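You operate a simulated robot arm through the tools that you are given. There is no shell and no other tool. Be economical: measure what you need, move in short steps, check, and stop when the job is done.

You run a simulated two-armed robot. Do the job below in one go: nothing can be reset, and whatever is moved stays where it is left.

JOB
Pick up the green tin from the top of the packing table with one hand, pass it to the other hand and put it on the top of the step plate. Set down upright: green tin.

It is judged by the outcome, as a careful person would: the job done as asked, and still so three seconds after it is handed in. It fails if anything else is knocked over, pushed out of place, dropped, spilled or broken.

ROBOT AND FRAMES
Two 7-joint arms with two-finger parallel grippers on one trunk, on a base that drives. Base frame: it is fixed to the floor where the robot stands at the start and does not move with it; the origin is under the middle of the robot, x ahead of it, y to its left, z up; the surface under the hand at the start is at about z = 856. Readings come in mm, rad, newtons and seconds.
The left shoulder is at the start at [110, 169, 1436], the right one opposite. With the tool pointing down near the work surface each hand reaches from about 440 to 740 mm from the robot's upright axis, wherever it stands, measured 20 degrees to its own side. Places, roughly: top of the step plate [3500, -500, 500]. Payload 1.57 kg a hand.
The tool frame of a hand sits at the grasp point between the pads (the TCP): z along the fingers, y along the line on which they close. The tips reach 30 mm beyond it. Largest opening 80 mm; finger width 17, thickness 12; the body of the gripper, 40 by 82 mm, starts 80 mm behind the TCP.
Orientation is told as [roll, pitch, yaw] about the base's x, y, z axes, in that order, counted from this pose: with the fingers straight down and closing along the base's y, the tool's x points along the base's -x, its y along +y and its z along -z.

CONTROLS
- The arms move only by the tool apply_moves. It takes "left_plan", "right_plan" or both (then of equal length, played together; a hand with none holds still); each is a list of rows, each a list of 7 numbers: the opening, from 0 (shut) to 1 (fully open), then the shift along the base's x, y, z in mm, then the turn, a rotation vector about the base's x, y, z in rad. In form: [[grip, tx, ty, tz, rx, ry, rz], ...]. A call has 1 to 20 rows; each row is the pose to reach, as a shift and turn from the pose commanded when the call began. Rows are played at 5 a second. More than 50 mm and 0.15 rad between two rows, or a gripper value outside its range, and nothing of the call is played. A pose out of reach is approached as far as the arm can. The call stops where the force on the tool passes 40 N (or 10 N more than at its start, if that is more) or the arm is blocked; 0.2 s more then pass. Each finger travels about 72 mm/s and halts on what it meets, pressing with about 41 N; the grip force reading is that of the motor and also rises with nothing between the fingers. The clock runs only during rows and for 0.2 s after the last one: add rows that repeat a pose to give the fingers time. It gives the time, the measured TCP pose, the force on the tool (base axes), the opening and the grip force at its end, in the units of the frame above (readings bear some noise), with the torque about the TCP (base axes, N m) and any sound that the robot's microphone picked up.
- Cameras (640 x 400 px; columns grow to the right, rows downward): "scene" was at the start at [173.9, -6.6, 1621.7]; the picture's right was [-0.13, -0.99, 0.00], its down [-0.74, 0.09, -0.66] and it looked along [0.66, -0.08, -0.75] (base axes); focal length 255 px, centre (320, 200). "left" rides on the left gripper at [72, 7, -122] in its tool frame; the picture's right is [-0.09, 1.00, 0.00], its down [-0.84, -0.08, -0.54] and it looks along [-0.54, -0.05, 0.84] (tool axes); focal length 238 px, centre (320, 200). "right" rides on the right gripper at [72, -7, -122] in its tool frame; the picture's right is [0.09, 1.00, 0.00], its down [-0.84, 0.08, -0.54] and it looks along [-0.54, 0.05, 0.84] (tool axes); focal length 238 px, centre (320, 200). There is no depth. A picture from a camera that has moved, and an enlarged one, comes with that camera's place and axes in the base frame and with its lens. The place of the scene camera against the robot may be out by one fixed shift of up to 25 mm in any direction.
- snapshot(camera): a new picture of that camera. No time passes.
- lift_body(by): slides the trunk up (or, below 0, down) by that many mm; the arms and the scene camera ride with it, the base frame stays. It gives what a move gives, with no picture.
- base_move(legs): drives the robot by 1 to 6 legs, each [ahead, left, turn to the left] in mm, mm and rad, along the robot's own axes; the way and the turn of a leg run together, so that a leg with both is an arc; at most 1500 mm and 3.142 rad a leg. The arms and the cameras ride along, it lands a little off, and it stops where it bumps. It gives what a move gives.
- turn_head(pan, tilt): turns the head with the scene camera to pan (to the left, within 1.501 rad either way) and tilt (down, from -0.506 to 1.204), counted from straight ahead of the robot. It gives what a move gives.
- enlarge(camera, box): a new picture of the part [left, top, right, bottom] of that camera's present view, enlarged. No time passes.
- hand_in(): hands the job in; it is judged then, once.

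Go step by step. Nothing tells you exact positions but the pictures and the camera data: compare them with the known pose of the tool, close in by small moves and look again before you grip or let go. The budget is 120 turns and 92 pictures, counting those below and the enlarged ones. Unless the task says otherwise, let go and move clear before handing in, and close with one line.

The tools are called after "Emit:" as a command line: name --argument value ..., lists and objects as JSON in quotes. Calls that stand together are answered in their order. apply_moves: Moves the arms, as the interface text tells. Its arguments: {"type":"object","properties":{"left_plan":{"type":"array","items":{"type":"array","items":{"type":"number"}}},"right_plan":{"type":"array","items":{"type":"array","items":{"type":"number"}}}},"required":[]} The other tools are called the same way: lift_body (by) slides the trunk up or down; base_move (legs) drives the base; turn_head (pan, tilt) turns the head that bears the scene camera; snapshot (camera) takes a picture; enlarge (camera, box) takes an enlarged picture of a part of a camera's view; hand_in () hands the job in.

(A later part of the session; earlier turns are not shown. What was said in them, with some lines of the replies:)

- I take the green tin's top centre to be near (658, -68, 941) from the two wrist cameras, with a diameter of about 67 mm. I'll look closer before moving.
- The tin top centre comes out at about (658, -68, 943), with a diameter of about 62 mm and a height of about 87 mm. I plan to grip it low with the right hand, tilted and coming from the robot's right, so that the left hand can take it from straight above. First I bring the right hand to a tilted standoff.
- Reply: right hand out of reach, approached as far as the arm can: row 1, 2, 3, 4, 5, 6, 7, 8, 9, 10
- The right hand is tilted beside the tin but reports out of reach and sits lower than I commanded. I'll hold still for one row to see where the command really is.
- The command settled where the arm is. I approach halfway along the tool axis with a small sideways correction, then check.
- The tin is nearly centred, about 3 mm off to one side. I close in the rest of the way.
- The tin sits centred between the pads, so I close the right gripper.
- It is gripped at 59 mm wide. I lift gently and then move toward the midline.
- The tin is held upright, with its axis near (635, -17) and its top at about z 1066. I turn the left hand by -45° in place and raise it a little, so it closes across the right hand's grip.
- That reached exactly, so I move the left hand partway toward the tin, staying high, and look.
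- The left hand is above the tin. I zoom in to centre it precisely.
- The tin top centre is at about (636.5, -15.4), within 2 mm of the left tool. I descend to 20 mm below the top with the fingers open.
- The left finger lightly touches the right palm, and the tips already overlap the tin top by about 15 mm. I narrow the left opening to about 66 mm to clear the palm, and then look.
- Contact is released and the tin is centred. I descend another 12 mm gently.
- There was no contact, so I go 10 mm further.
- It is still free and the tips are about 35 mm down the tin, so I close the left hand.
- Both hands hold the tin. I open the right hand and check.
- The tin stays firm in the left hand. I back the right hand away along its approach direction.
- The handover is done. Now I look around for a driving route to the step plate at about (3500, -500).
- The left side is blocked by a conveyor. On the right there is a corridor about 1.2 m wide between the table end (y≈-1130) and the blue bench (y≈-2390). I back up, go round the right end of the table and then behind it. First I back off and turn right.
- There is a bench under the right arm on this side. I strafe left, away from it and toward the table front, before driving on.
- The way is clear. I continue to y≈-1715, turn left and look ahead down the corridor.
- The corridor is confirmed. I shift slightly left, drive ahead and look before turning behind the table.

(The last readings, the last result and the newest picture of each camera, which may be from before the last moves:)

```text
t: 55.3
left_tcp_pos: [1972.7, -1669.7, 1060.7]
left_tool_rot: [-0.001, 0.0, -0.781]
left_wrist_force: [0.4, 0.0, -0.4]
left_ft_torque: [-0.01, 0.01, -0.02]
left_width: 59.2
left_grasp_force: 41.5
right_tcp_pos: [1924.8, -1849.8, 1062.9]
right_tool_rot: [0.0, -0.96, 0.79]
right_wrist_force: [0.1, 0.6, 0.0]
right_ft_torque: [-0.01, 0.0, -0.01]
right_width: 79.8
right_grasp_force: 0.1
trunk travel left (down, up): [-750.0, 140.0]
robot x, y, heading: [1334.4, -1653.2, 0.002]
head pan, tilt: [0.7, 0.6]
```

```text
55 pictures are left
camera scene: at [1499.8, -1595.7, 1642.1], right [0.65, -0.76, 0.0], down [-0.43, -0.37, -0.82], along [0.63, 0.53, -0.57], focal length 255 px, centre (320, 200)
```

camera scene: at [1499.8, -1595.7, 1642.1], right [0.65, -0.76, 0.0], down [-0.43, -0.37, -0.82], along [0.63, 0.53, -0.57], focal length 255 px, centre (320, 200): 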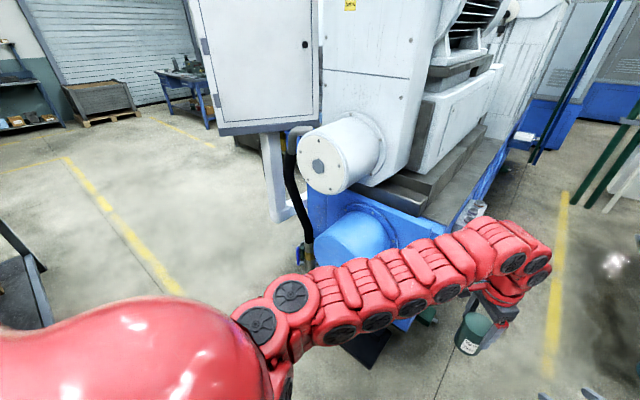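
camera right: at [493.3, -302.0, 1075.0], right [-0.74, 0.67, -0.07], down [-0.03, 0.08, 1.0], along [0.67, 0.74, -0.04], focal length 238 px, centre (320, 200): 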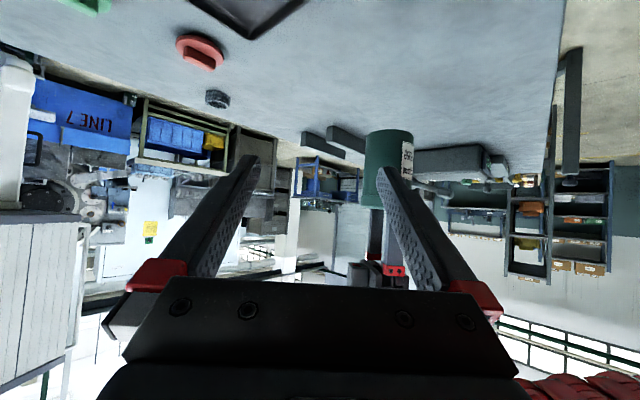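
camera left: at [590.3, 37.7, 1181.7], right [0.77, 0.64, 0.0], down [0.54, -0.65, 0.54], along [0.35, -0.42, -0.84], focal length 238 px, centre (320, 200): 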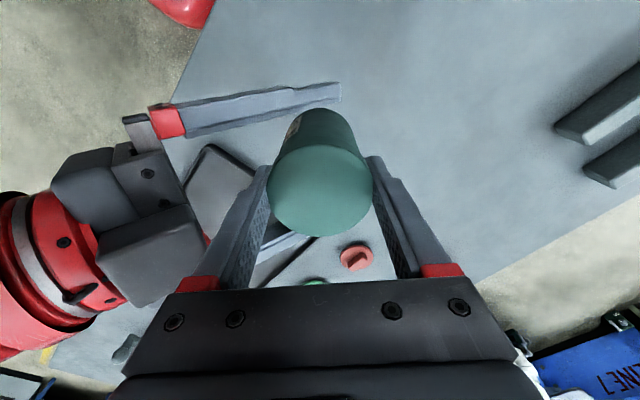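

The machine front lies at about x≥2100 and the table's far edge at about 1115. I move ahead 150 mm and turn left toward the gap.

Emit:
base_move --legs '[[160, 0, 0], [0, 0, 1.569]]'

Emit:
turn_head --pan 0 --tilt 0.6

Emit:
snapshot --camera "scene"

```text
t: 60.6
left_tcp_pos: [1508.8, -1020.7, 1061.3]
left_tool_rot: [0.001, 0.0, 0.786]
left_wrist_force: [0.1, -0.1, -1.2]
left_ft_torque: [-0.02, 0.0, 0.02]
left_width: 59.1
left_grasp_force: 41.0
right_tcp_pos: [1687.2, -1067.8, 1063.4]
right_tool_rot: [0.001, -0.961, 2.355]
right_wrist_force: [0.3, -0.3, 0.0]
right_ft_torque: [0.03, 0.01, -0.02]
right_width: 80.0
right_grasp_force: 0.0
trunk travel left (down, up): [-750.0, 140.0]
robot x, y, heading: [1488.2, -1654.7, 1.569]
head pan, tilt: [0.7, 0.6]
```

```text
t: 61.6
left_tcp_pos: [1508.6, -1020.1, 1061.2]
left_tool_rot: [-0.001, -0.001, 0.783]
left_wrist_force: [-0.4, 0.6, -2.4]
left_ft_torque: [-0.02, 0.0, -0.01]
left_width: 58.9
left_grasp_force: 41.3
right_tcp_pos: [1687.8, -1067.7, 1062.7]
right_tool_rot: [0.001, -0.96, 2.357]
right_wrist_force: [0.5, 0.1, -0.6]
right_ft_torque: [-0.03, 0.0, 0.02]
right_width: 80.3
right_grasp_force: 0.0
trunk travel left (down, up): [-750.0, 140.0]
robot x, y, heading: [1495.5, -1660.7, 1.571]
head pan, tilt: [0.0, 0.6]
```

```text
54 pictures are left
camera scene: at [1507.8, -1483.8, 1642.1], right [1.0, 0.0, 0.0], down [0.0, -0.57, -0.82], along [0.0, 0.82, -0.57], focal length 255 px, centre (320, 200)
```

scene: 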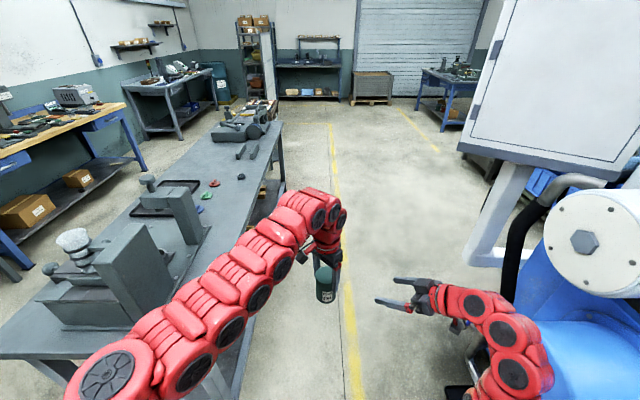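

The gap is wide enough, so I drive ahead 1500 mm behind the table and look toward the step plate.

Emit:
base_move --legs '[[1500, 0, 0]]'

Emit:
turn_head --pan -1.3 --tilt 0.4

Emit:
snapshot --camera "scene"

```text
t: 69.1
left_tcp_pos: [1561.4, 488.0, 1060.9]
left_tool_rot: [0.001, 0.001, 0.749]
left_wrist_force: [0.3, 0.3, -2.6]
left_ft_torque: [0.02, -0.02, 0.01]
left_width: 59.2
left_grasp_force: 41.0
right_tcp_pos: [1739.1, 432.6, 1064.5]
right_tool_rot: [0.001, -0.96, 2.317]
right_wrist_force: [0.6, 0.2, 0.3]
right_ft_torque: [-0.03, -0.03, -0.03]
right_width: 80.0
right_grasp_force: 0.1
trunk travel left (down, up): [-750.0, 140.0]
robot x, y, heading: [1522.5, -146.8, 1.532]
head pan, tilt: [0.0, 0.6]
```

```text
t: 70.6
left_tcp_pos: [1560.5, 487.4, 1060.9]
left_tool_rot: [0.0, 0.002, 0.75]
left_wrist_force: [0.8, -0.1, -2.3]
left_ft_torque: [-0.01, 0.01, -0.02]
left_width: 59.3
left_grasp_force: 41.2
right_tcp_pos: [1738.8, 433.3, 1063.7]
right_tool_rot: [-0.001, -0.96, 2.319]
right_wrist_force: [0.2, 0.3, -0.4]
right_ft_torque: [0.04, 0.01, -0.01]
right_width: 79.9
right_grasp_force: 0.0
trunk travel left (down, up): [-750.0, 140.0]
robot x, y, heading: [1523.2, -145.6, 1.534]
head pan, tilt: [-1.3, 0.4]
```

```text
53 pictures are left
camera scene: at [1630.0, -42.3, 1660.3], right [0.23, -0.97, 0.0], down [-0.38, -0.09, -0.92], along [0.9, 0.21, -0.39], focal length 255 px, centre (320, 200)
```

scene: 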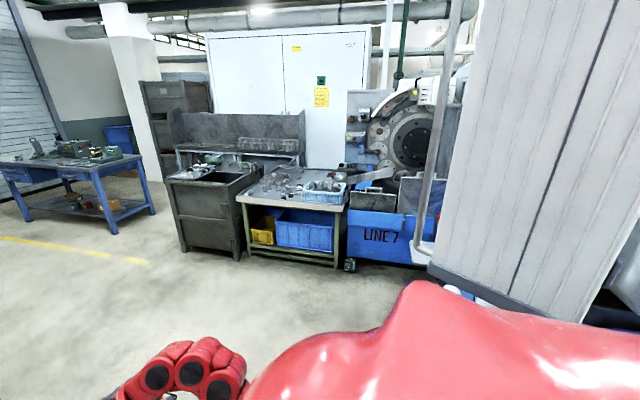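

The step plate should appear near pixel (429, 250), right beside the pole. I zoom in there.

Emit:
enlarge --camera "scene" --box '[340, 180, 500, 280]'

```text
4.00 times, centred on (420, 230) of scene
camera zoom: at [1630.0, -42.3, 1660.3], right [0.23, -0.97, 0.0], down [-0.38, -0.09, -0.92], along [0.9, 0.21, -0.39], focal length 1019 px, centre (-80, 80)
```

zoom: 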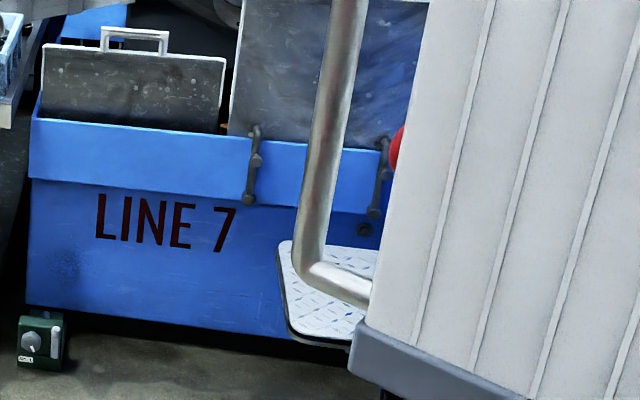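

The step plate is the tread plate in front of the LINE 7 machine, behind a pipe and the door. I go further left, turn to face +x and advance for a clear view.

Emit:
base_move --legs '[[480, 0, 0], [0, 0, -1.532], [700, 0, 0]]'

Emit:
turn_head --pan -0.4 --tilt 0.6

Emit:
snapshot --camera "scene"

```text
t: 80.6
left_tcp_pos: [2872.7, 264.6, 1061.3]
left_tool_rot: [0.0, 0.0, -0.82]
left_wrist_force: [-0.2, 0.4, -1.7]
left_ft_torque: [0.06, 0.01, -0.01]
left_width: 59.1
left_grasp_force: 41.0
right_tcp_pos: [2818.6, 87.3, 1062.9]
right_tool_rot: [0.001, -0.96, 0.749]
right_wrist_force: [0.3, 0.3, 0.8]
right_ft_torque: [0.0, 0.04, -0.02]
right_width: 79.7
right_grasp_force: 0.0
trunk travel left (down, up): [-750.0, 140.0]
robot x, y, heading: [2238.0, 302.7, -0.038]
head pan, tilt: [-1.3, 0.4]
```

```text
t: 81.8
left_tcp_pos: [2873.2, 264.6, 1061.5]
left_tool_rot: [-0.001, -0.001, -0.819]
left_wrist_force: [-0.1, 0.3, -2.1]
left_ft_torque: [0.06, 0.03, -0.01]
left_width: 59.1
left_grasp_force: 41.4
right_tcp_pos: [2817.8, 87.9, 1064.3]
right_tool_rot: [0.0, -0.959, 0.748]
right_wrist_force: [0.0, -0.6, 0.0]
right_ft_torque: [0.01, 0.03, 0.01]
right_width: 79.8
right_grasp_force: 0.0
trunk travel left (down, up): [-750.0, 140.0]
robot x, y, heading: [2237.7, 301.7, -0.035]
head pan, tilt: [-0.4, 0.6]
```

```text
51 pictures are left
camera scene: at [2414.0, 266.0, 1642.1], right [-0.42, -0.91, 0.0], down [-0.51, 0.24, -0.82], along [0.75, -0.35, -0.57], focal length 255 px, centre (320, 200)
```

scene: 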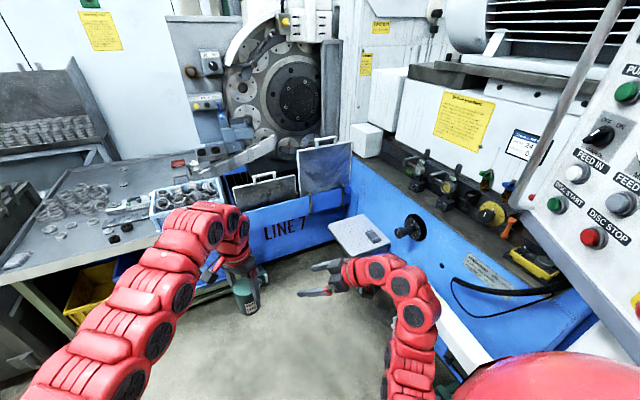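

The plate is now visible at about (3440, -500), in the corner between LINE 7 and the machine side. I zoom for details.

Emit:
enlarge --camera "scene" --box '[300, 180, 460, 280]'

Emit:
turn_head --pan -1.2 --tilt 0.6

Emit:
snapshot --camera "scene"

```text
4.00 times, centred on (380, 230) of scene
camera zoom: at [2414.0, 266.0, 1642.1], right [-0.42, -0.91, 0.0], down [-0.51, 0.24, -0.82], along [0.75, -0.35, -0.57], focal length 1019 px, centre (80, 80)
```

zoom: 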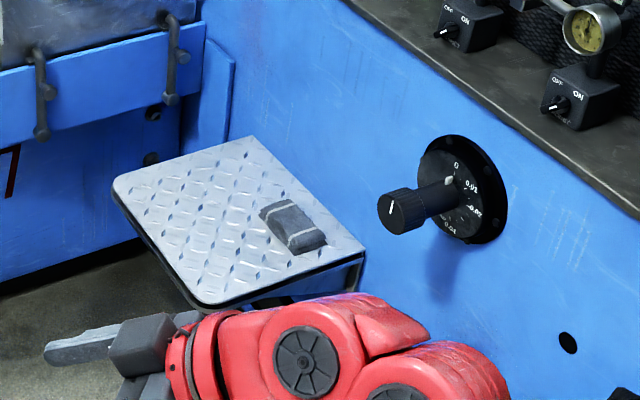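

```text
t: 83.0
left_tcp_pos: [2872.9, 265.0, 1061.0]
left_tool_rot: [0.001, -0.001, -0.82]
left_wrist_force: [0.2, -0.5, -2.0]
left_ft_torque: [0.0, -0.01, -0.01]
left_width: 59.3
left_grasp_force: 40.6
right_tcp_pos: [2818.0, 86.1, 1062.6]
right_tool_rot: [0.0, -0.961, 0.749]
right_wrist_force: [-0.9, -0.1, 0.0]
right_ft_torque: [0.0, -0.01, 0.01]
right_width: 80.0
right_grasp_force: 0.0
trunk travel left (down, up): [-750.0, 140.0]
robot x, y, heading: [2238.5, 300.6, -0.036]
head pan, tilt: [-1.201, 0.6]
```

```text
49 pictures are left
camera scene: at [2362.9, 219.9, 1642.1], right [-0.94, -0.33, 0.0], down [-0.19, 0.53, -0.82], along [0.27, -0.78, -0.57], focal length 255 px, centre (320, 200)
```

scene: 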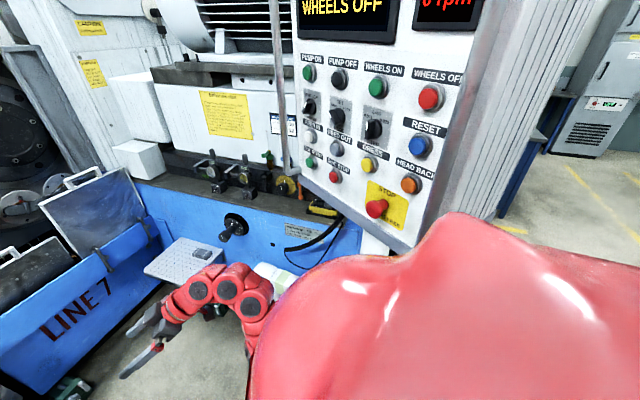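

The plate spans about x 3300–3620, y -645 to -345, and a grey strapped item lies near (3390, -570). I'll set the tin near (3455, -430). I advance past the control pendant and tuck the right arm there.

Emit:
base_move --legs '[[500, 0, 0.036]]'

Emit:
apply_moves --right_plan '[[1, -5, -5, 30, 0, 0, 0], [1, -15, -15, 60, 0, 0, 0], [1, -30, -30, 90, 0, 0, 0], [1, -45, -45, 120, 0, 0, 0], [1, -60, -55, 150, 0, 0, 0], [1, -75, -65, 180, 0, 0, 0], [1, -90, -75, 210, 0, 0, 0]]'

Emit:
turn_head --pan -0.9 --tilt 0.8

Emit:
snapshot --camera "scene"

```text
t: 86.0
left_tcp_pos: [3384.8, 264.6, 1060.3]
left_tool_rot: [0.001, 0.001, -0.802]
left_wrist_force: [-0.3, -0.7, -2.4]
left_ft_torque: [-0.01, 0.0, -0.03]
left_width: 59.3
left_grasp_force: 40.8
right_tcp_pos: [3335.5, 86.1, 1064.6]
right_tool_rot: [0.0, -0.961, 0.77]
right_wrist_force: [-0.6, 0.1, -0.2]
right_ft_torque: [-0.01, -0.01, 0.02]
right_width: 80.0
right_grasp_force: 0.1
trunk travel left (down, up): [-750.0, 140.0]
robot x, y, heading: [2748.9, 291.3, -0.015]
head pan, tilt: [-1.201, 0.6]
```

```text
t: 87.5
left_tcp_pos: [3383.8, 264.4, 1061.6]
left_tool_rot: [0.001, 0.0, -0.8]
left_wrist_force: [-0.1, 0.3, -2.4]
left_ft_torque: [0.05, 0.01, -0.01]
left_width: 58.7
left_grasp_force: 41.1
right_tcp_pos: [3245.0, 11.7, 1272.7]
right_tool_rot: [0.001, -0.962, 0.77]
right_wrist_force: [0.4, -0.8, 0.7]
right_ft_torque: [-0.02, -0.01, 0.0]
right_width: 79.8
right_grasp_force: 0.1
trunk travel left (down, up): [-750.0, 140.0]
robot x, y, heading: [2748.4, 289.7, -0.013]
head pan, tilt: [-1.201, 0.6]
```

```text
t: 88.3
left_tcp_pos: [3385.5, 264.3, 1062.2]
left_tool_rot: [-0.001, 0.0, -0.802]
left_wrist_force: [-0.2, 0.4, -2.2]
left_ft_torque: [0.02, -0.01, -0.01]
left_width: 59.3
left_grasp_force: 41.2
right_tcp_pos: [3245.7, 12.3, 1271.6]
right_tool_rot: [0.001, -0.959, 0.769]
right_wrist_force: [-0.5, -0.1, -0.5]
right_ft_torque: [-0.01, -0.03, 0.0]
right_width: 80.2
right_grasp_force: 0.0
trunk travel left (down, up): [-750.0, 140.0]
robot x, y, heading: [2749.1, 288.1, -0.017]
head pan, tilt: [-0.901, 0.799]
```

```text
48 pictures are left
camera scene: at [2894.3, 228.2, 1625.2], right [-0.79, -0.61, 0.0], down [-0.44, 0.57, -0.7], along [0.42, -0.55, -0.72], focal length 255 px, centre (320, 200)
```

scene: 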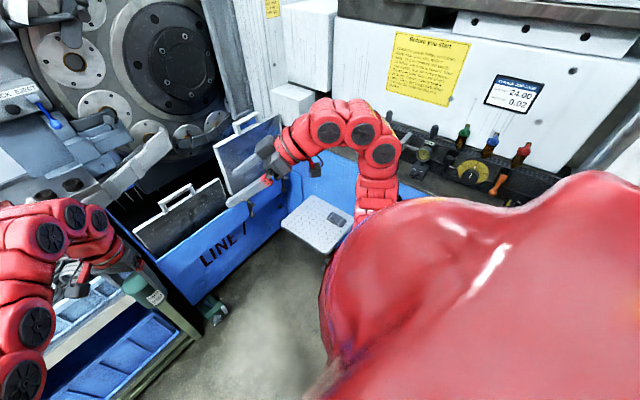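

The hand and tin are clear. I turn right to about -0.8 rad with a small left strafe, so the right elbow stays off the pendant.

Emit:
base_move --legs '[[0, 120, -0.4], [0, 0, -0.385]]'

Emit:
turn_head --pan 0 --tilt 0.8

Emit:
snapshot --camera "scene"

```text
t: 91.1
left_tcp_pos: [3205.6, -62.1, 1060.8]
left_tool_rot: [-0.001, 0.0, -1.582]
left_wrist_force: [0.4, -0.2, -1.7]
left_ft_torque: [0.0, 0.0, 0.02]
left_width: 58.9
left_grasp_force: 41.3
right_tcp_pos: [2931.1, -143.6, 1273.5]
right_tool_rot: [0.0, -0.96, -0.014]
right_wrist_force: [-0.1, -0.4, -0.7]
right_ft_torque: [0.0, -0.02, 0.02]
right_width: 79.8
right_grasp_force: 0.0
trunk travel left (down, up): [-750.0, 140.0]
robot x, y, heading: [2775.5, 409.3, -0.8]
head pan, tilt: [-0.901, 0.799]
```

```text
t: 92.3
left_tcp_pos: [3206.6, -62.1, 1061.2]
left_tool_rot: [-0.001, -0.001, -1.582]
left_wrist_force: [0.0, 0.0, -1.8]
left_ft_torque: [-0.01, 0.0, -0.03]
left_width: 59.1
left_grasp_force: 40.7
right_tcp_pos: [2931.0, -144.0, 1271.7]
right_tool_rot: [0.0, -0.96, -0.013]
right_wrist_force: [0.5, 0.0, -0.5]
right_ft_torque: [0.0, -0.01, 0.0]
right_width: 79.8
right_grasp_force: 0.1
trunk travel left (down, up): [-750.0, 140.0]
robot x, y, heading: [2771.1, 402.7, -0.8]
head pan, tilt: [0.0, 0.799]
```

```text
47 pictures are left
camera scene: at [2901.9, 292.7, 1625.2], right [-0.72, -0.7, 0.0], down [-0.5, 0.51, -0.7], along [0.49, -0.5, -0.72], focal length 255 px, centre (320, 200)
```

scene: 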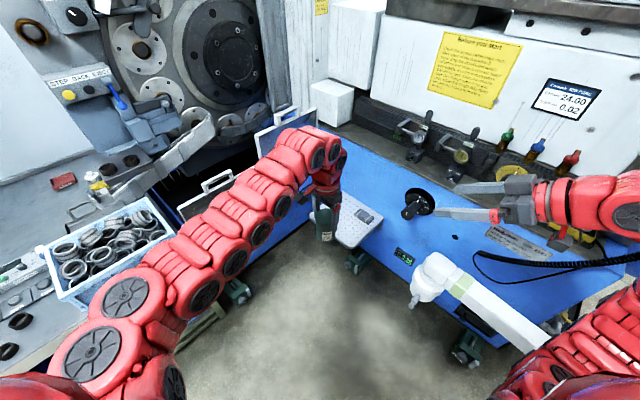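

The approach to the plate is open. I pull the right hand further back and up, so it stays clear of the machine side later.

Emit:
apply_moves --right_plan '[[1, -17, 17, 20, 0, 0, 0], [1, -34, 34, 40, 0, 0, 0], [1, -51, 51, 60, 0, 0, 0], [1, -68, 68, 80, 0, 0, 0], [1, -84, 84, 100, 0, 0, 0]]'

Emit:
base_move --legs '[[250, -60, 0]]'

Emit:
snapshot --camera "scene"

Emit:
snapshot --camera "left"

```text
t: 93.5
left_tcp_pos: [3207.7, -61.0, 1062.1]
left_tool_rot: [0.0, 0.001, -1.584]
left_wrist_force: [0.1, 0.2, -1.5]
left_ft_torque: [0.01, -0.06, 0.01]
left_width: 59.1
left_grasp_force: 40.6
right_tcp_pos: [2844.0, -58.0, 1373.6]
right_tool_rot: [0.001, -0.96, -0.012]
right_wrist_force: [-0.2, -0.5, -0.7]
right_ft_torque: [-0.03, 0.02, -0.02]
right_width: 79.7
right_grasp_force: 0.1
trunk travel left (down, up): [-750.0, 140.0]
robot x, y, heading: [2772.3, 405.1, -0.797]
head pan, tilt: [0.0, 0.799]
```

```text
t: 95.3
left_tcp_pos: [3334.6, -275.8, 1061.5]
left_tool_rot: [-0.001, -0.001, -1.579]
left_wrist_force: [0.1, -0.1, -2.0]
left_ft_torque: [0.01, -0.01, -0.01]
left_width: 59.2
left_grasp_force: 41.3
right_tcp_pos: [2974.0, -272.5, 1373.6]
right_tool_rot: [-0.001, -0.96, -0.01]
right_wrist_force: [0.0, -0.4, 0.7]
right_ft_torque: [-0.01, 0.01, 0.03]
right_width: 80.1
right_grasp_force: 0.1
trunk travel left (down, up): [-750.0, 140.0]
robot x, y, heading: [2905.1, 190.1, -0.797]
head pan, tilt: [0.0, 0.799]
```

```text
46 pictures are left
camera scene: at [3029.2, 77.9, 1625.3], right [-0.71, -0.7, 0.0], down [-0.5, 0.51, -0.7], along [0.49, -0.5, -0.72], focal length 255 px, centre (320, 200)
```

scene: 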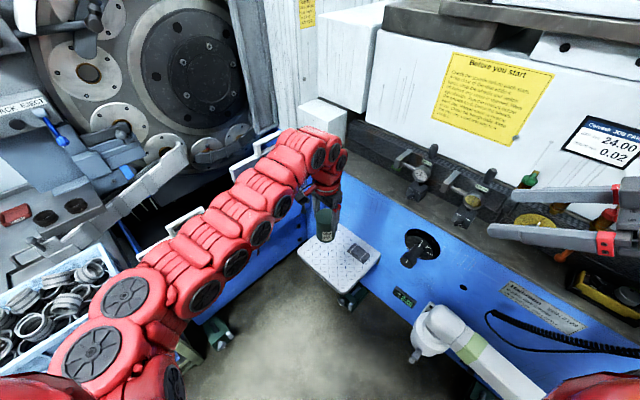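

```text
45 pictures are left
camera left: at [3342.4, -206.0, 1182.0], right [0.99, -0.1, 0.0], down [-0.09, -0.84, 0.54], along [-0.06, -0.54, -0.84], focal length 238 px, centre (320, 200)
```

left: 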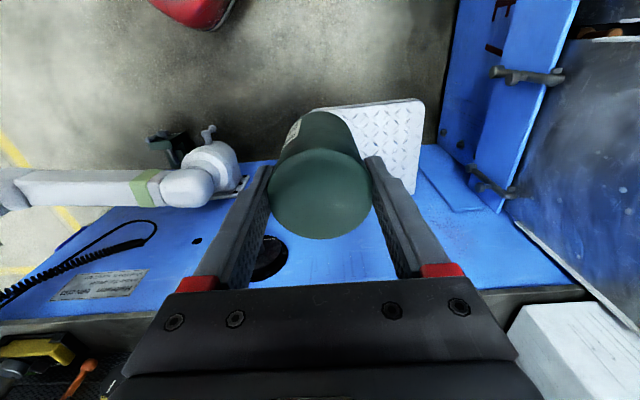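

The wrist view puts the plate corner at about (3610, -350). Before moving on, I check the right side for pendant clearance.

Emit:
turn_head --pan -1.2 --tilt 0.6

Emit:
snapshot --camera "scene"

Emit:
snapshot --camera "right"

```text
t: 96.7
left_tcp_pos: [3334.6, -277.3, 1061.5]
left_tool_rot: [0.001, 0.0, -1.58]
left_wrist_force: [-0.7, -0.1, -1.7]
left_ft_torque: [-0.01, 0.0, 0.0]
left_width: 59.4
left_grasp_force: 41.2
right_tcp_pos: [2974.5, -272.6, 1373.7]
right_tool_rot: [0.0, -0.959, -0.01]
right_wrist_force: [0.0, 0.2, 0.8]
right_ft_torque: [-0.01, 0.0, 0.01]
right_width: 79.9
right_grasp_force: 0.1
trunk travel left (down, up): [-750.0, 140.0]
robot x, y, heading: [2904.0, 191.3, -0.799]
head pan, tilt: [-1.201, 0.6]
```

```text
44 pictures are left
camera scene: at [2936.7, 54.4, 1642.1], right [-0.91, 0.41, 0.0], down [0.23, 0.51, -0.82], along [-0.34, -0.75, -0.57], focal length 255 px, centre (320, 200)
```

scene: 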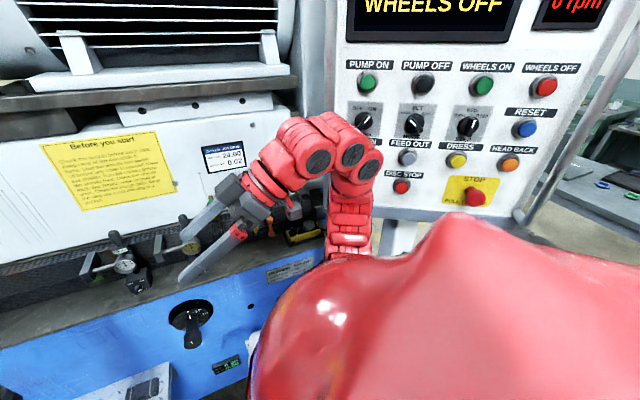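

```text
43 pictures are left
camera right: at [2833.4, -279.6, 1384.4], right [-0.04, 1.0, -0.08], down [0.04, 0.08, 1.0], along [1.0, 0.04, -0.04], focal length 238 px, centre (320, 200)
```

right: 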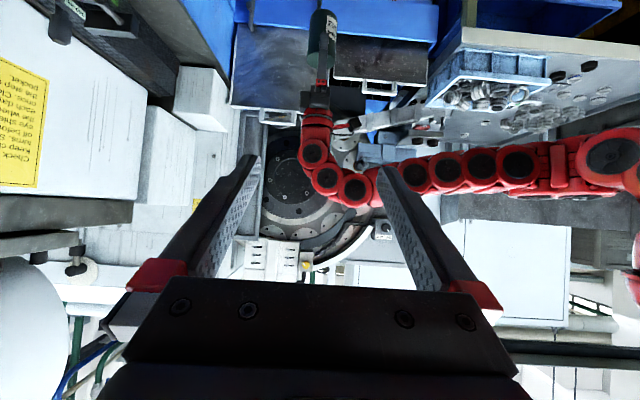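

The pendant pole stands near (2730, -477), close to where the right elbow would end up. A stand at about (3174, 143) with heading -1.1 keeps everything clear, so I move there in steps: left first, then turn.

Emit:
base_move --legs '[[60, 150, 0], [0, 0, -0.3]]'

Emit:
snapshot --camera "left"

Emit:
turn_head --pan 0.1 --tilt 0.9

Emit:
snapshot --camera "scene"

```text
t: 99.1
left_tcp_pos: [3325.0, -323.9, 1061.7]
left_tool_rot: [-0.001, -0.001, -1.879]
left_wrist_force: [-0.1, -0.4, -2.0]
left_ft_torque: [0.03, -0.01, -0.01]
left_width: 58.9
left_grasp_force: 41.5
right_tcp_pos: [2980.3, -216.4, 1372.9]
right_tool_rot: [0.0, -0.96, -0.309]
right_wrist_force: [-0.8, 0.4, -0.3]
right_ft_torque: [0.0, -0.02, 0.01]
right_width: 80.0
right_grasp_force: 0.1
trunk travel left (down, up): [-750.0, 140.0]
robot x, y, heading: [3041.7, 246.3, -1.097]
head pan, tilt: [-1.201, 0.6]
```

```text
42 pictures are left
camera left: at [3353.0, -259.6, 1181.7], right [0.92, -0.39, 0.0], down [-0.33, -0.77, 0.54], along [-0.21, -0.5, -0.84], focal length 238 px, centre (320, 200)
```

left: 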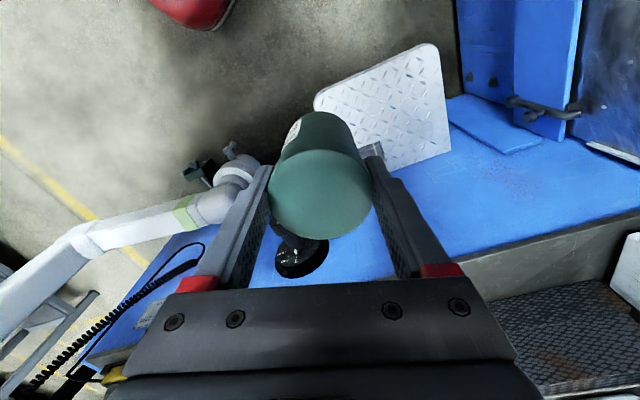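

```text
t: 100.6
left_tcp_pos: [3324.4, -323.8, 1061.0]
left_tool_rot: [0.001, 0.0, -1.879]
left_wrist_force: [-0.4, 0.5, -2.2]
left_ft_torque: [0.05, -0.01, 0.01]
left_width: 59.2
left_grasp_force: 41.4
right_tcp_pos: [2980.4, -216.5, 1372.6]
right_tool_rot: [0.0, -0.96, -0.309]
right_wrist_force: [0.5, -0.3, -0.4]
right_ft_torque: [0.01, 0.01, 0.02]
right_width: 80.1
right_grasp_force: 0.0
trunk travel left (down, up): [-750.0, 140.0]
robot x, y, heading: [3045.1, 246.4, -1.09]
head pan, tilt: [0.099, 0.901]
```

```text
41 pictures are left
camera scene: at [3140.3, 116.5, 1617.3], right [-0.84, -0.55, 0.0], down [-0.43, 0.66, -0.62], along [0.34, -0.52, -0.78], focal length 255 px, centre (320, 200)
```

scene: 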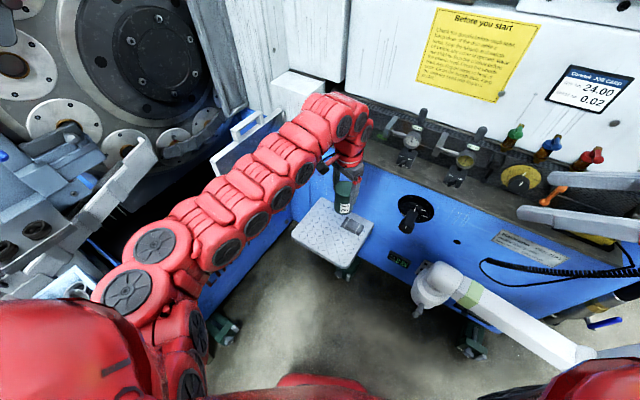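

Plate from the wrist camera: x 3300–3612, y -655 to -358, so the target is (3470, -435). I lower the trunk here by 380 mm, which keeps the tin above plate level.

Emit:
lift_body --by -380

Emit:
snapshot --camera "left"

Emit:
snapshot --camera "scene"

```text
t: 104.2
left_tcp_pos: [3324.7, -325.1, 681.1]
left_tool_rot: [-0.001, -0.001, -1.88]
left_wrist_force: [-0.3, 0.2, -1.8]
left_ft_torque: [-0.02, -0.02, -0.03]
left_width: 58.7
left_grasp_force: 41.4
right_tcp_pos: [2980.9, -215.5, 994.1]
right_tool_rot: [-0.001, -0.959, -0.307]
right_wrist_force: [-0.3, -0.4, -0.1]
right_ft_torque: [0.01, -0.03, 0.01]
right_width: 79.8
right_grasp_force: 0.1
trunk travel left (down, up): [-370.0, 520.0]
robot x, y, heading: [3046.6, 251.0, -1.093]
head pan, tilt: [0.099, 0.901]
```

```text
40 pictures are left
camera left: at [3353.2, -259.3, 801.8], right [0.92, -0.39, 0.0], down [-0.33, -0.77, 0.54], along [-0.21, -0.5, -0.84], focal length 238 px, centre (320, 200)
```

left: 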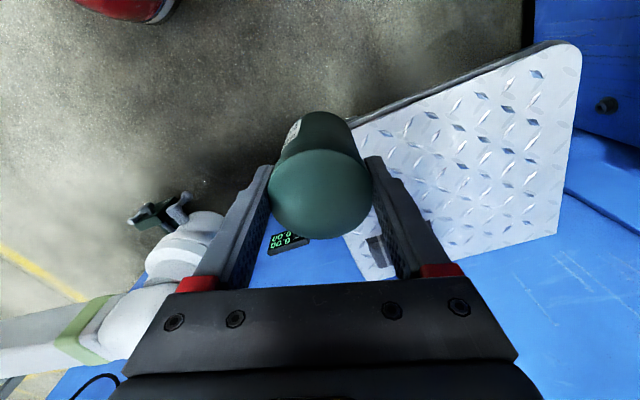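

```text
39 pictures are left
camera scene: at [3140.1, 116.8, 1237.4], right [-0.84, -0.55, 0.0], down [-0.43, 0.66, -0.62], along [0.34, -0.52, -0.78], focal length 255 px, centre (320, 200)
```

scene: 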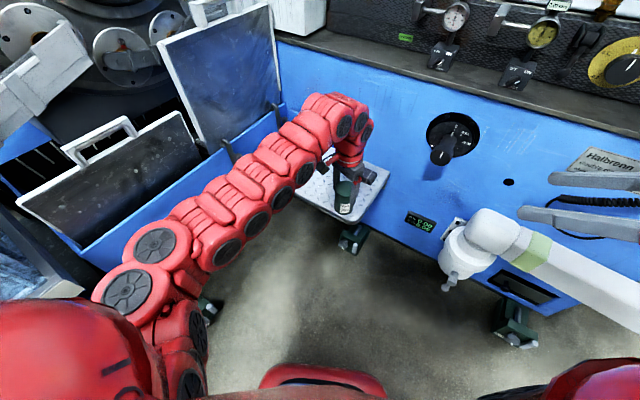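

The plate geometry agrees with z=500. I move the base so that the tin is over (3470, -435).

Emit:
base_move --legs '[[164, 78, 0]]'

Emit:
snapshot --camera "left"

Emit:
snapshot --camera "scene"

```text
t: 105.8
left_tcp_pos: [3472.0, -434.2, 680.7]
left_tool_rot: [-0.001, 0.0, -1.874]
left_wrist_force: [0.0, 0.3, -1.8]
left_ft_torque: [-0.01, 0.04, -0.01]
left_width: 58.7
left_grasp_force: 40.8
right_tcp_pos: [3128.2, -327.2, 993.2]
right_tool_rot: [0.003, -0.96, -0.304]
right_wrist_force: [1.1, 0.0, 0.3]
right_ft_torque: [0.0, 0.0, 0.0]
right_width: 79.8
right_grasp_force: 0.1
trunk travel left (down, up): [-370.0, 520.0]
robot x, y, heading: [3191.1, 135.6, -1.093]
head pan, tilt: [0.099, 0.901]
```

```text
38 pictures are left
camera left: at [3500.8, -369.6, 801.1], right [0.92, -0.39, 0.0], down [-0.32, -0.78, 0.54], along [-0.21, -0.5, -0.84], focal length 238 px, centre (320, 200)
```

left: 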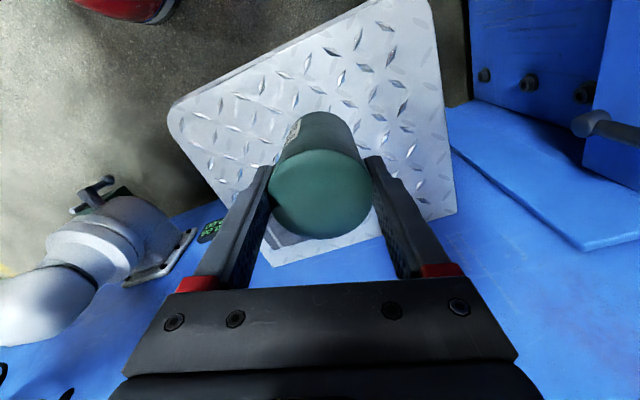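

```text
37 pictures are left
camera scene: at [3286.5, 5.2, 1237.2], right [-0.84, -0.55, 0.0], down [-0.43, 0.66, -0.62], along [0.34, -0.52, -0.78], focal length 255 px, centre (320, 200)
```

scene: 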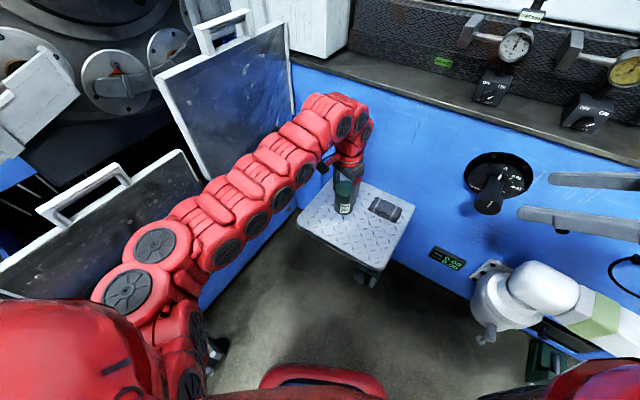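

The tin is over the free part of the plate, about 170 mm from the strapped item. I lower the trunk by 75 mm and then feel for contact with the arm.

Emit:
lift_body --by -75

Emit:
snapshot --camera "scene"

Emit:
snapshot --camera "left"

```text
t: 106.9
left_tcp_pos: [3472.6, -433.8, 604.9]
left_tool_rot: [0.001, 0.001, -1.873]
left_wrist_force: [-0.6, 0.3, -1.8]
left_ft_torque: [0.01, -0.03, 0.03]
left_width: 59.0
left_grasp_force: 41.7
right_tcp_pos: [3128.2, -327.4, 918.0]
right_tool_rot: [0.001, -0.961, -0.304]
right_wrist_force: [-1.0, 0.4, 0.0]
right_ft_torque: [0.0, -0.02, 0.0]
right_width: 79.9
right_grasp_force: 0.1
trunk travel left (down, up): [-295.0, 595.0]
robot x, y, heading: [3192.1, 135.5, -1.09]
head pan, tilt: [0.099, 0.901]
```

```text
36 pictures are left
camera scene: at [3285.7, 6.1, 1162.4], right [-0.84, -0.55, 0.0], down [-0.43, 0.66, -0.62], along [0.34, -0.52, -0.78], focal length 255 px, centre (320, 200)
```

scene: 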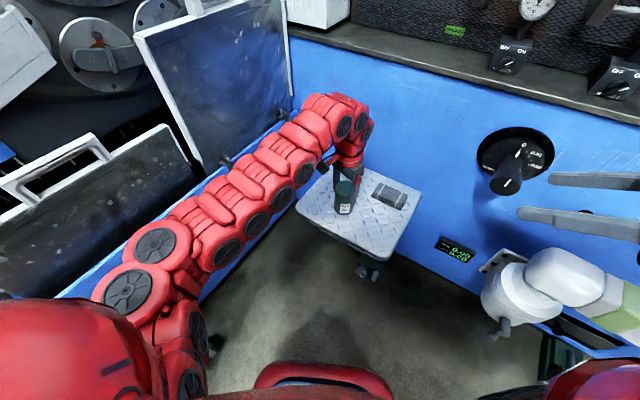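

```text
35 pictures are left
camera left: at [3500.3, -369.1, 726.9], right [0.92, -0.39, 0.0], down [-0.32, -0.78, 0.54], along [-0.21, -0.5, -0.84], focal length 238 px, centre (320, 200)
```

left: 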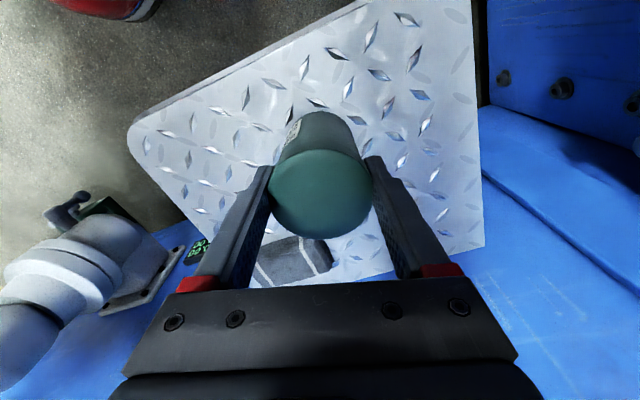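

The tin is about 20 mm above the plate. I descend carefully.

Emit:
apply_moves --left_plan '[[0, 0, 0, -5, 0, 0, 0], [0, 0, 0, -10, 0, 0, 0], [0, 0, 0, -14, 0, 0, 0], [0, 0, 0, -17, 0, 0, 0], [0, 0, 0, -17, 0, 0, 0]]'

```text
t: 108.1
left_tcp_pos: [3471.1, -433.7, 587.2]
left_tool_rot: [0.001, 0.001, -1.875]
left_wrist_force: [-1.1, 0.2, -1.6]
left_ft_torque: [0.0, 0.0, -0.03]
left_width: 59.2
left_grasp_force: 40.6
right_tcp_pos: [3126.6, -327.3, 918.5]
right_tool_rot: [0.001, -0.96, -0.304]
right_wrist_force: [0.3, 0.4, -0.1]
right_ft_torque: [0.0, -0.01, 0.02]
right_width: 79.7
right_grasp_force: 0.0
trunk travel left (down, up): [-295.0, 595.0]
robot x, y, heading: [3190.0, 136.0, -1.089]
head pan, tilt: [0.099, 0.901]
```

Emit:
apply_moves --left_plan '[[0, 0, 0, -2, 0, 0, 0], [0, 0, 0, -3, 0, 0, 0], [0, 0, 0, -4, 0, 0, 0], [0, 0, 0, -4, 0, 0, 0]]'

Emit:
enlarge --camera "scene" --box '[280, 150, 440, 250]'

```text
t: 109.1
left_tcp_pos: [3471.4, -433.0, 587.4]
left_tool_rot: [0.006, -0.004, -1.876]
left_wrist_force: [-0.3, 2.5, 33.4]
left_ft_torque: [0.16, 0.26, -0.06]
left_width: 59.5
left_grasp_force: 41.3
right_tcp_pos: [3126.3, -323.8, 919.7]
right_tool_rot: [-0.005, -0.963, -0.301]
right_wrist_force: [0.4, 1.0, -0.2]
right_ft_torque: [-0.01, 0.02, -0.01]
right_width: 80.0
right_grasp_force: 0.0
trunk travel left (down, up): [-295.0, 595.0]
robot x, y, heading: [3188.8, 133.3, -1.09]
head pan, tilt: [0.099, 0.901]
```

```text
4.00 times, centred on (360, 200) of scene
camera zoom: at [3284.1, 9.2, 1163.1], right [-0.84, -0.55, 0.0], down [-0.43, 0.65, -0.62], along [0.34, -0.52, -0.78], focal length 1019 px, centre (160, 200)
```

zoom: 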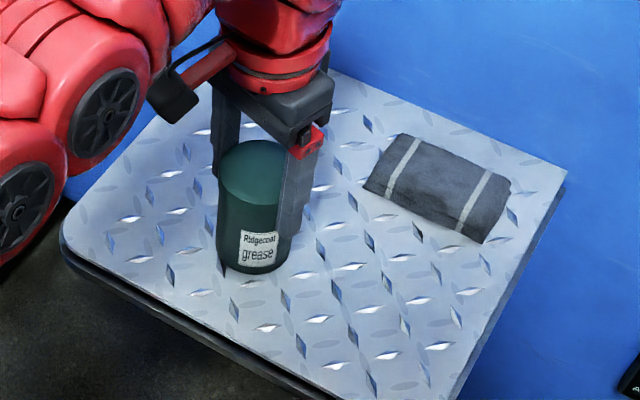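

There is firm contact of 33 N. I ease up 2.5 mm to relieve the push and then open the fingers.

Emit:
apply_moves --left_plan '[[0, 0, 0, 1, 0, 0, 0], [0, 0, 0, 2.5, 0, 0, 0], [0, 0, 0, 2.5, 0, 0, 0]]'

```text
t: 109.9
left_tcp_pos: [3472.0, -434.4, 589.0]
left_tool_rot: [0.001, -0.003, -1.873]
left_wrist_force: [1.0, -2.8, 15.3]
left_ft_torque: [-0.74, 0.03, 0.04]
left_width: 59.3
left_grasp_force: 41.0
right_tcp_pos: [3127.4, -325.5, 918.5]
right_tool_rot: [-0.001, -0.962, -0.304]
right_wrist_force: [-0.6, 0.0, -0.2]
right_ft_torque: [0.01, 0.0, 0.02]
right_width: 80.1
right_grasp_force: 0.1
trunk travel left (down, up): [-295.0, 595.0]
robot x, y, heading: [3189.6, 134.0, -1.087]
head pan, tilt: [0.099, 0.901]
```

Emit:
apply_moves --left_plan '[[0, 0, 0, 1, 0, 0, 0], [0, 0, 0, 1, 0, 0, 0]]'

```text
t: 110.5
left_tcp_pos: [3470.8, -433.3, 588.4]
left_tool_rot: [-0.001, 0.001, -1.874]
left_wrist_force: [0.1, -1.3, 3.1]
left_ft_torque: [-0.26, 0.0, -0.01]
left_width: 59.3
left_grasp_force: 40.7
right_tcp_pos: [3127.6, -326.4, 919.0]
right_tool_rot: [0.0, -0.961, -0.303]
right_wrist_force: [0.6, -1.1, 0.6]
right_ft_torque: [-0.05, -0.05, -0.01]
right_width: 79.8
right_grasp_force: 0.0
trunk travel left (down, up): [-295.0, 595.0]
robot x, y, heading: [3192.2, 134.7, -1.093]
head pan, tilt: [0.099, 0.901]
```

The tin rests lightly on the plate, so I open the fingers slowly.

Emit:
apply_moves --left_plan '[[0.77, 0, 0, 0, 0, 0, 0], [0.85, 0, 0, 0, 0, 0, 0], [1, 0, 0, 0, 0, 0, 0], [1, 0, 0, 0, 0, 0, 0]]'

Emit:
snapshot --camera "left"

Emit:
enlarge --camera "scene" --box '[280, 150, 440, 250]'

```text
t: 111.5
left_tcp_pos: [3471.2, -434.6, 587.3]
left_tool_rot: [0.0, 0.0, -1.873]
left_wrist_force: [0.2, -0.5, 0.2]
left_ft_torque: [0.0, 0.0, -0.01]
left_width: 79.7
left_grasp_force: 0.0
right_tcp_pos: [3127.0, -327.4, 917.9]
right_tool_rot: [0.0, -0.959, -0.303]
right_wrist_force: [0.9, -0.1, -0.4]
right_ft_torque: [0.02, -0.04, -0.01]
right_width: 80.0
right_grasp_force: 0.0
trunk travel left (down, up): [-295.0, 595.0]
robot x, y, heading: [3192.3, 137.8, -1.087]
head pan, tilt: [0.099, 0.901]
```

```text
33 pictures are left
camera left: at [3499.7, -369.1, 708.9], right [0.92, -0.39, 0.0], down [-0.32, -0.78, 0.54], along [-0.21, -0.5, -0.84], focal length 238 px, centre (320, 200)
```

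left: 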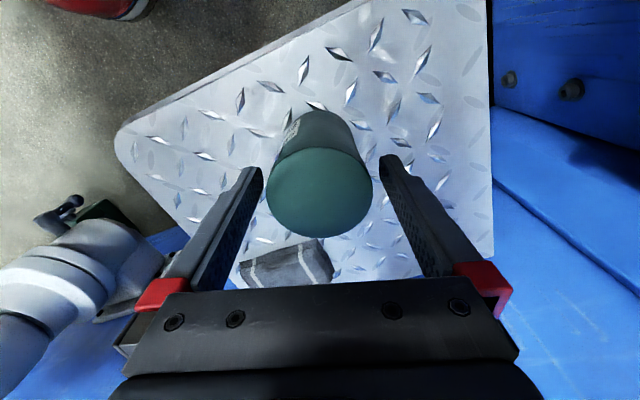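

```text
4.00 times, centred on (360, 200) of scene
camera zoom: at [3285.6, 6.1, 1162.3], right [-0.84, -0.55, 0.0], down [-0.43, 0.66, -0.62], along [0.34, -0.52, -0.78], focal length 1019 px, centre (160, 200)
```

zoom: 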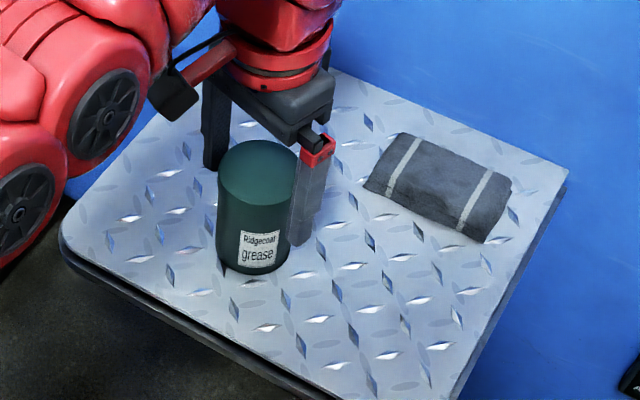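

The tin stands upright and free of both fingers. I raise the left hand straight up.

Emit:
apply_moves --left_plan '[[1, 0, 0, 10, 0, 0, 0], [1, 0, 0, 25, 0, 0, 0], [1, 0, 0, 45, 0, 0, 0], [1, 0, 0, 70, 0, 0, 0], [1, 0, 0, 100, 0, 0, 0], [1, 0, 0, 130, 0, 0, 0]]'

Emit:
snapshot --camera "scene"

Emit:
snapshot --camera "left"

```text
t: 112.9
left_tcp_pos: [3471.9, -435.2, 717.9]
left_tool_rot: [-0.001, -0.001, -1.87]
left_wrist_force: [-0.2, 0.3, -0.7]
left_ft_torque: [-0.02, -0.03, 0.01]
left_width: 80.0
left_grasp_force: 0.0
right_tcp_pos: [3127.6, -325.9, 918.1]
right_tool_rot: [0.001, -0.961, -0.303]
right_wrist_force: [0.3, 0.3, -0.4]
right_ft_torque: [0.01, 0.0, 0.0]
right_width: 79.9
right_grasp_force: 0.0
trunk travel left (down, up): [-295.0, 595.0]
robot x, y, heading: [3191.2, 133.1, -1.088]
head pan, tilt: [0.099, 0.901]
```

```text
31 pictures are left
camera scene: at [3285.5, 6.3, 1162.4], right [-0.84, -0.55, 0.0], down [-0.43, 0.65, -0.62], along [0.34, -0.52, -0.78], focal length 255 px, centre (320, 200)
```

scene: 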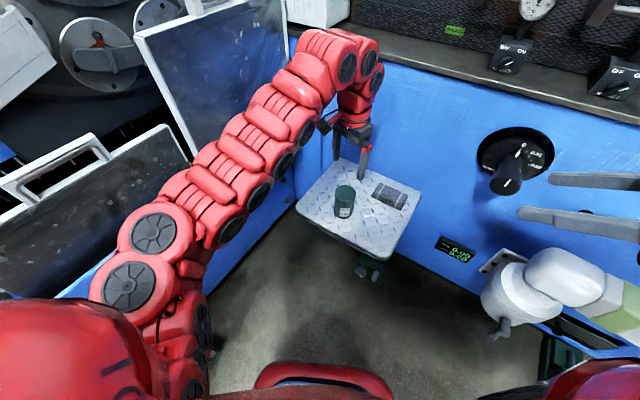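

```text
30 pictures are left
camera left: at [3500.3, -371.5, 838.6], right [0.92, -0.38, 0.0], down [-0.32, -0.78, 0.54], along [-0.21, -0.5, -0.84], focal length 238 px, centre (320, 200)
```

left: 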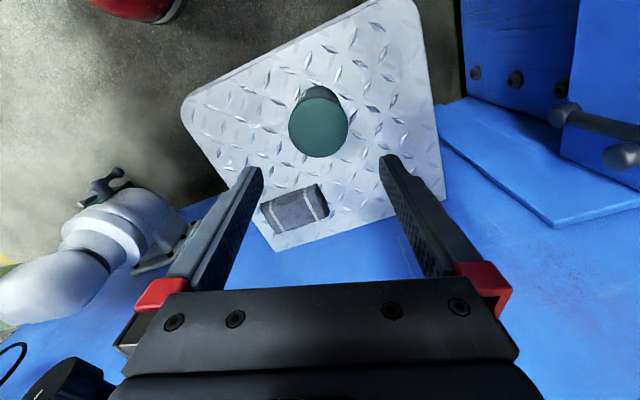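

The tin stands upright on the step plate, the strapped item is undisturbed and both hands are clear, so I hand the job in.

Emit:
hand_in

```text
The job is handed in.
```

The right hand picked up the green tin and passed it in the air to the left hand, which set it upright on the step plate, and I saw nothing else knocked or moved.
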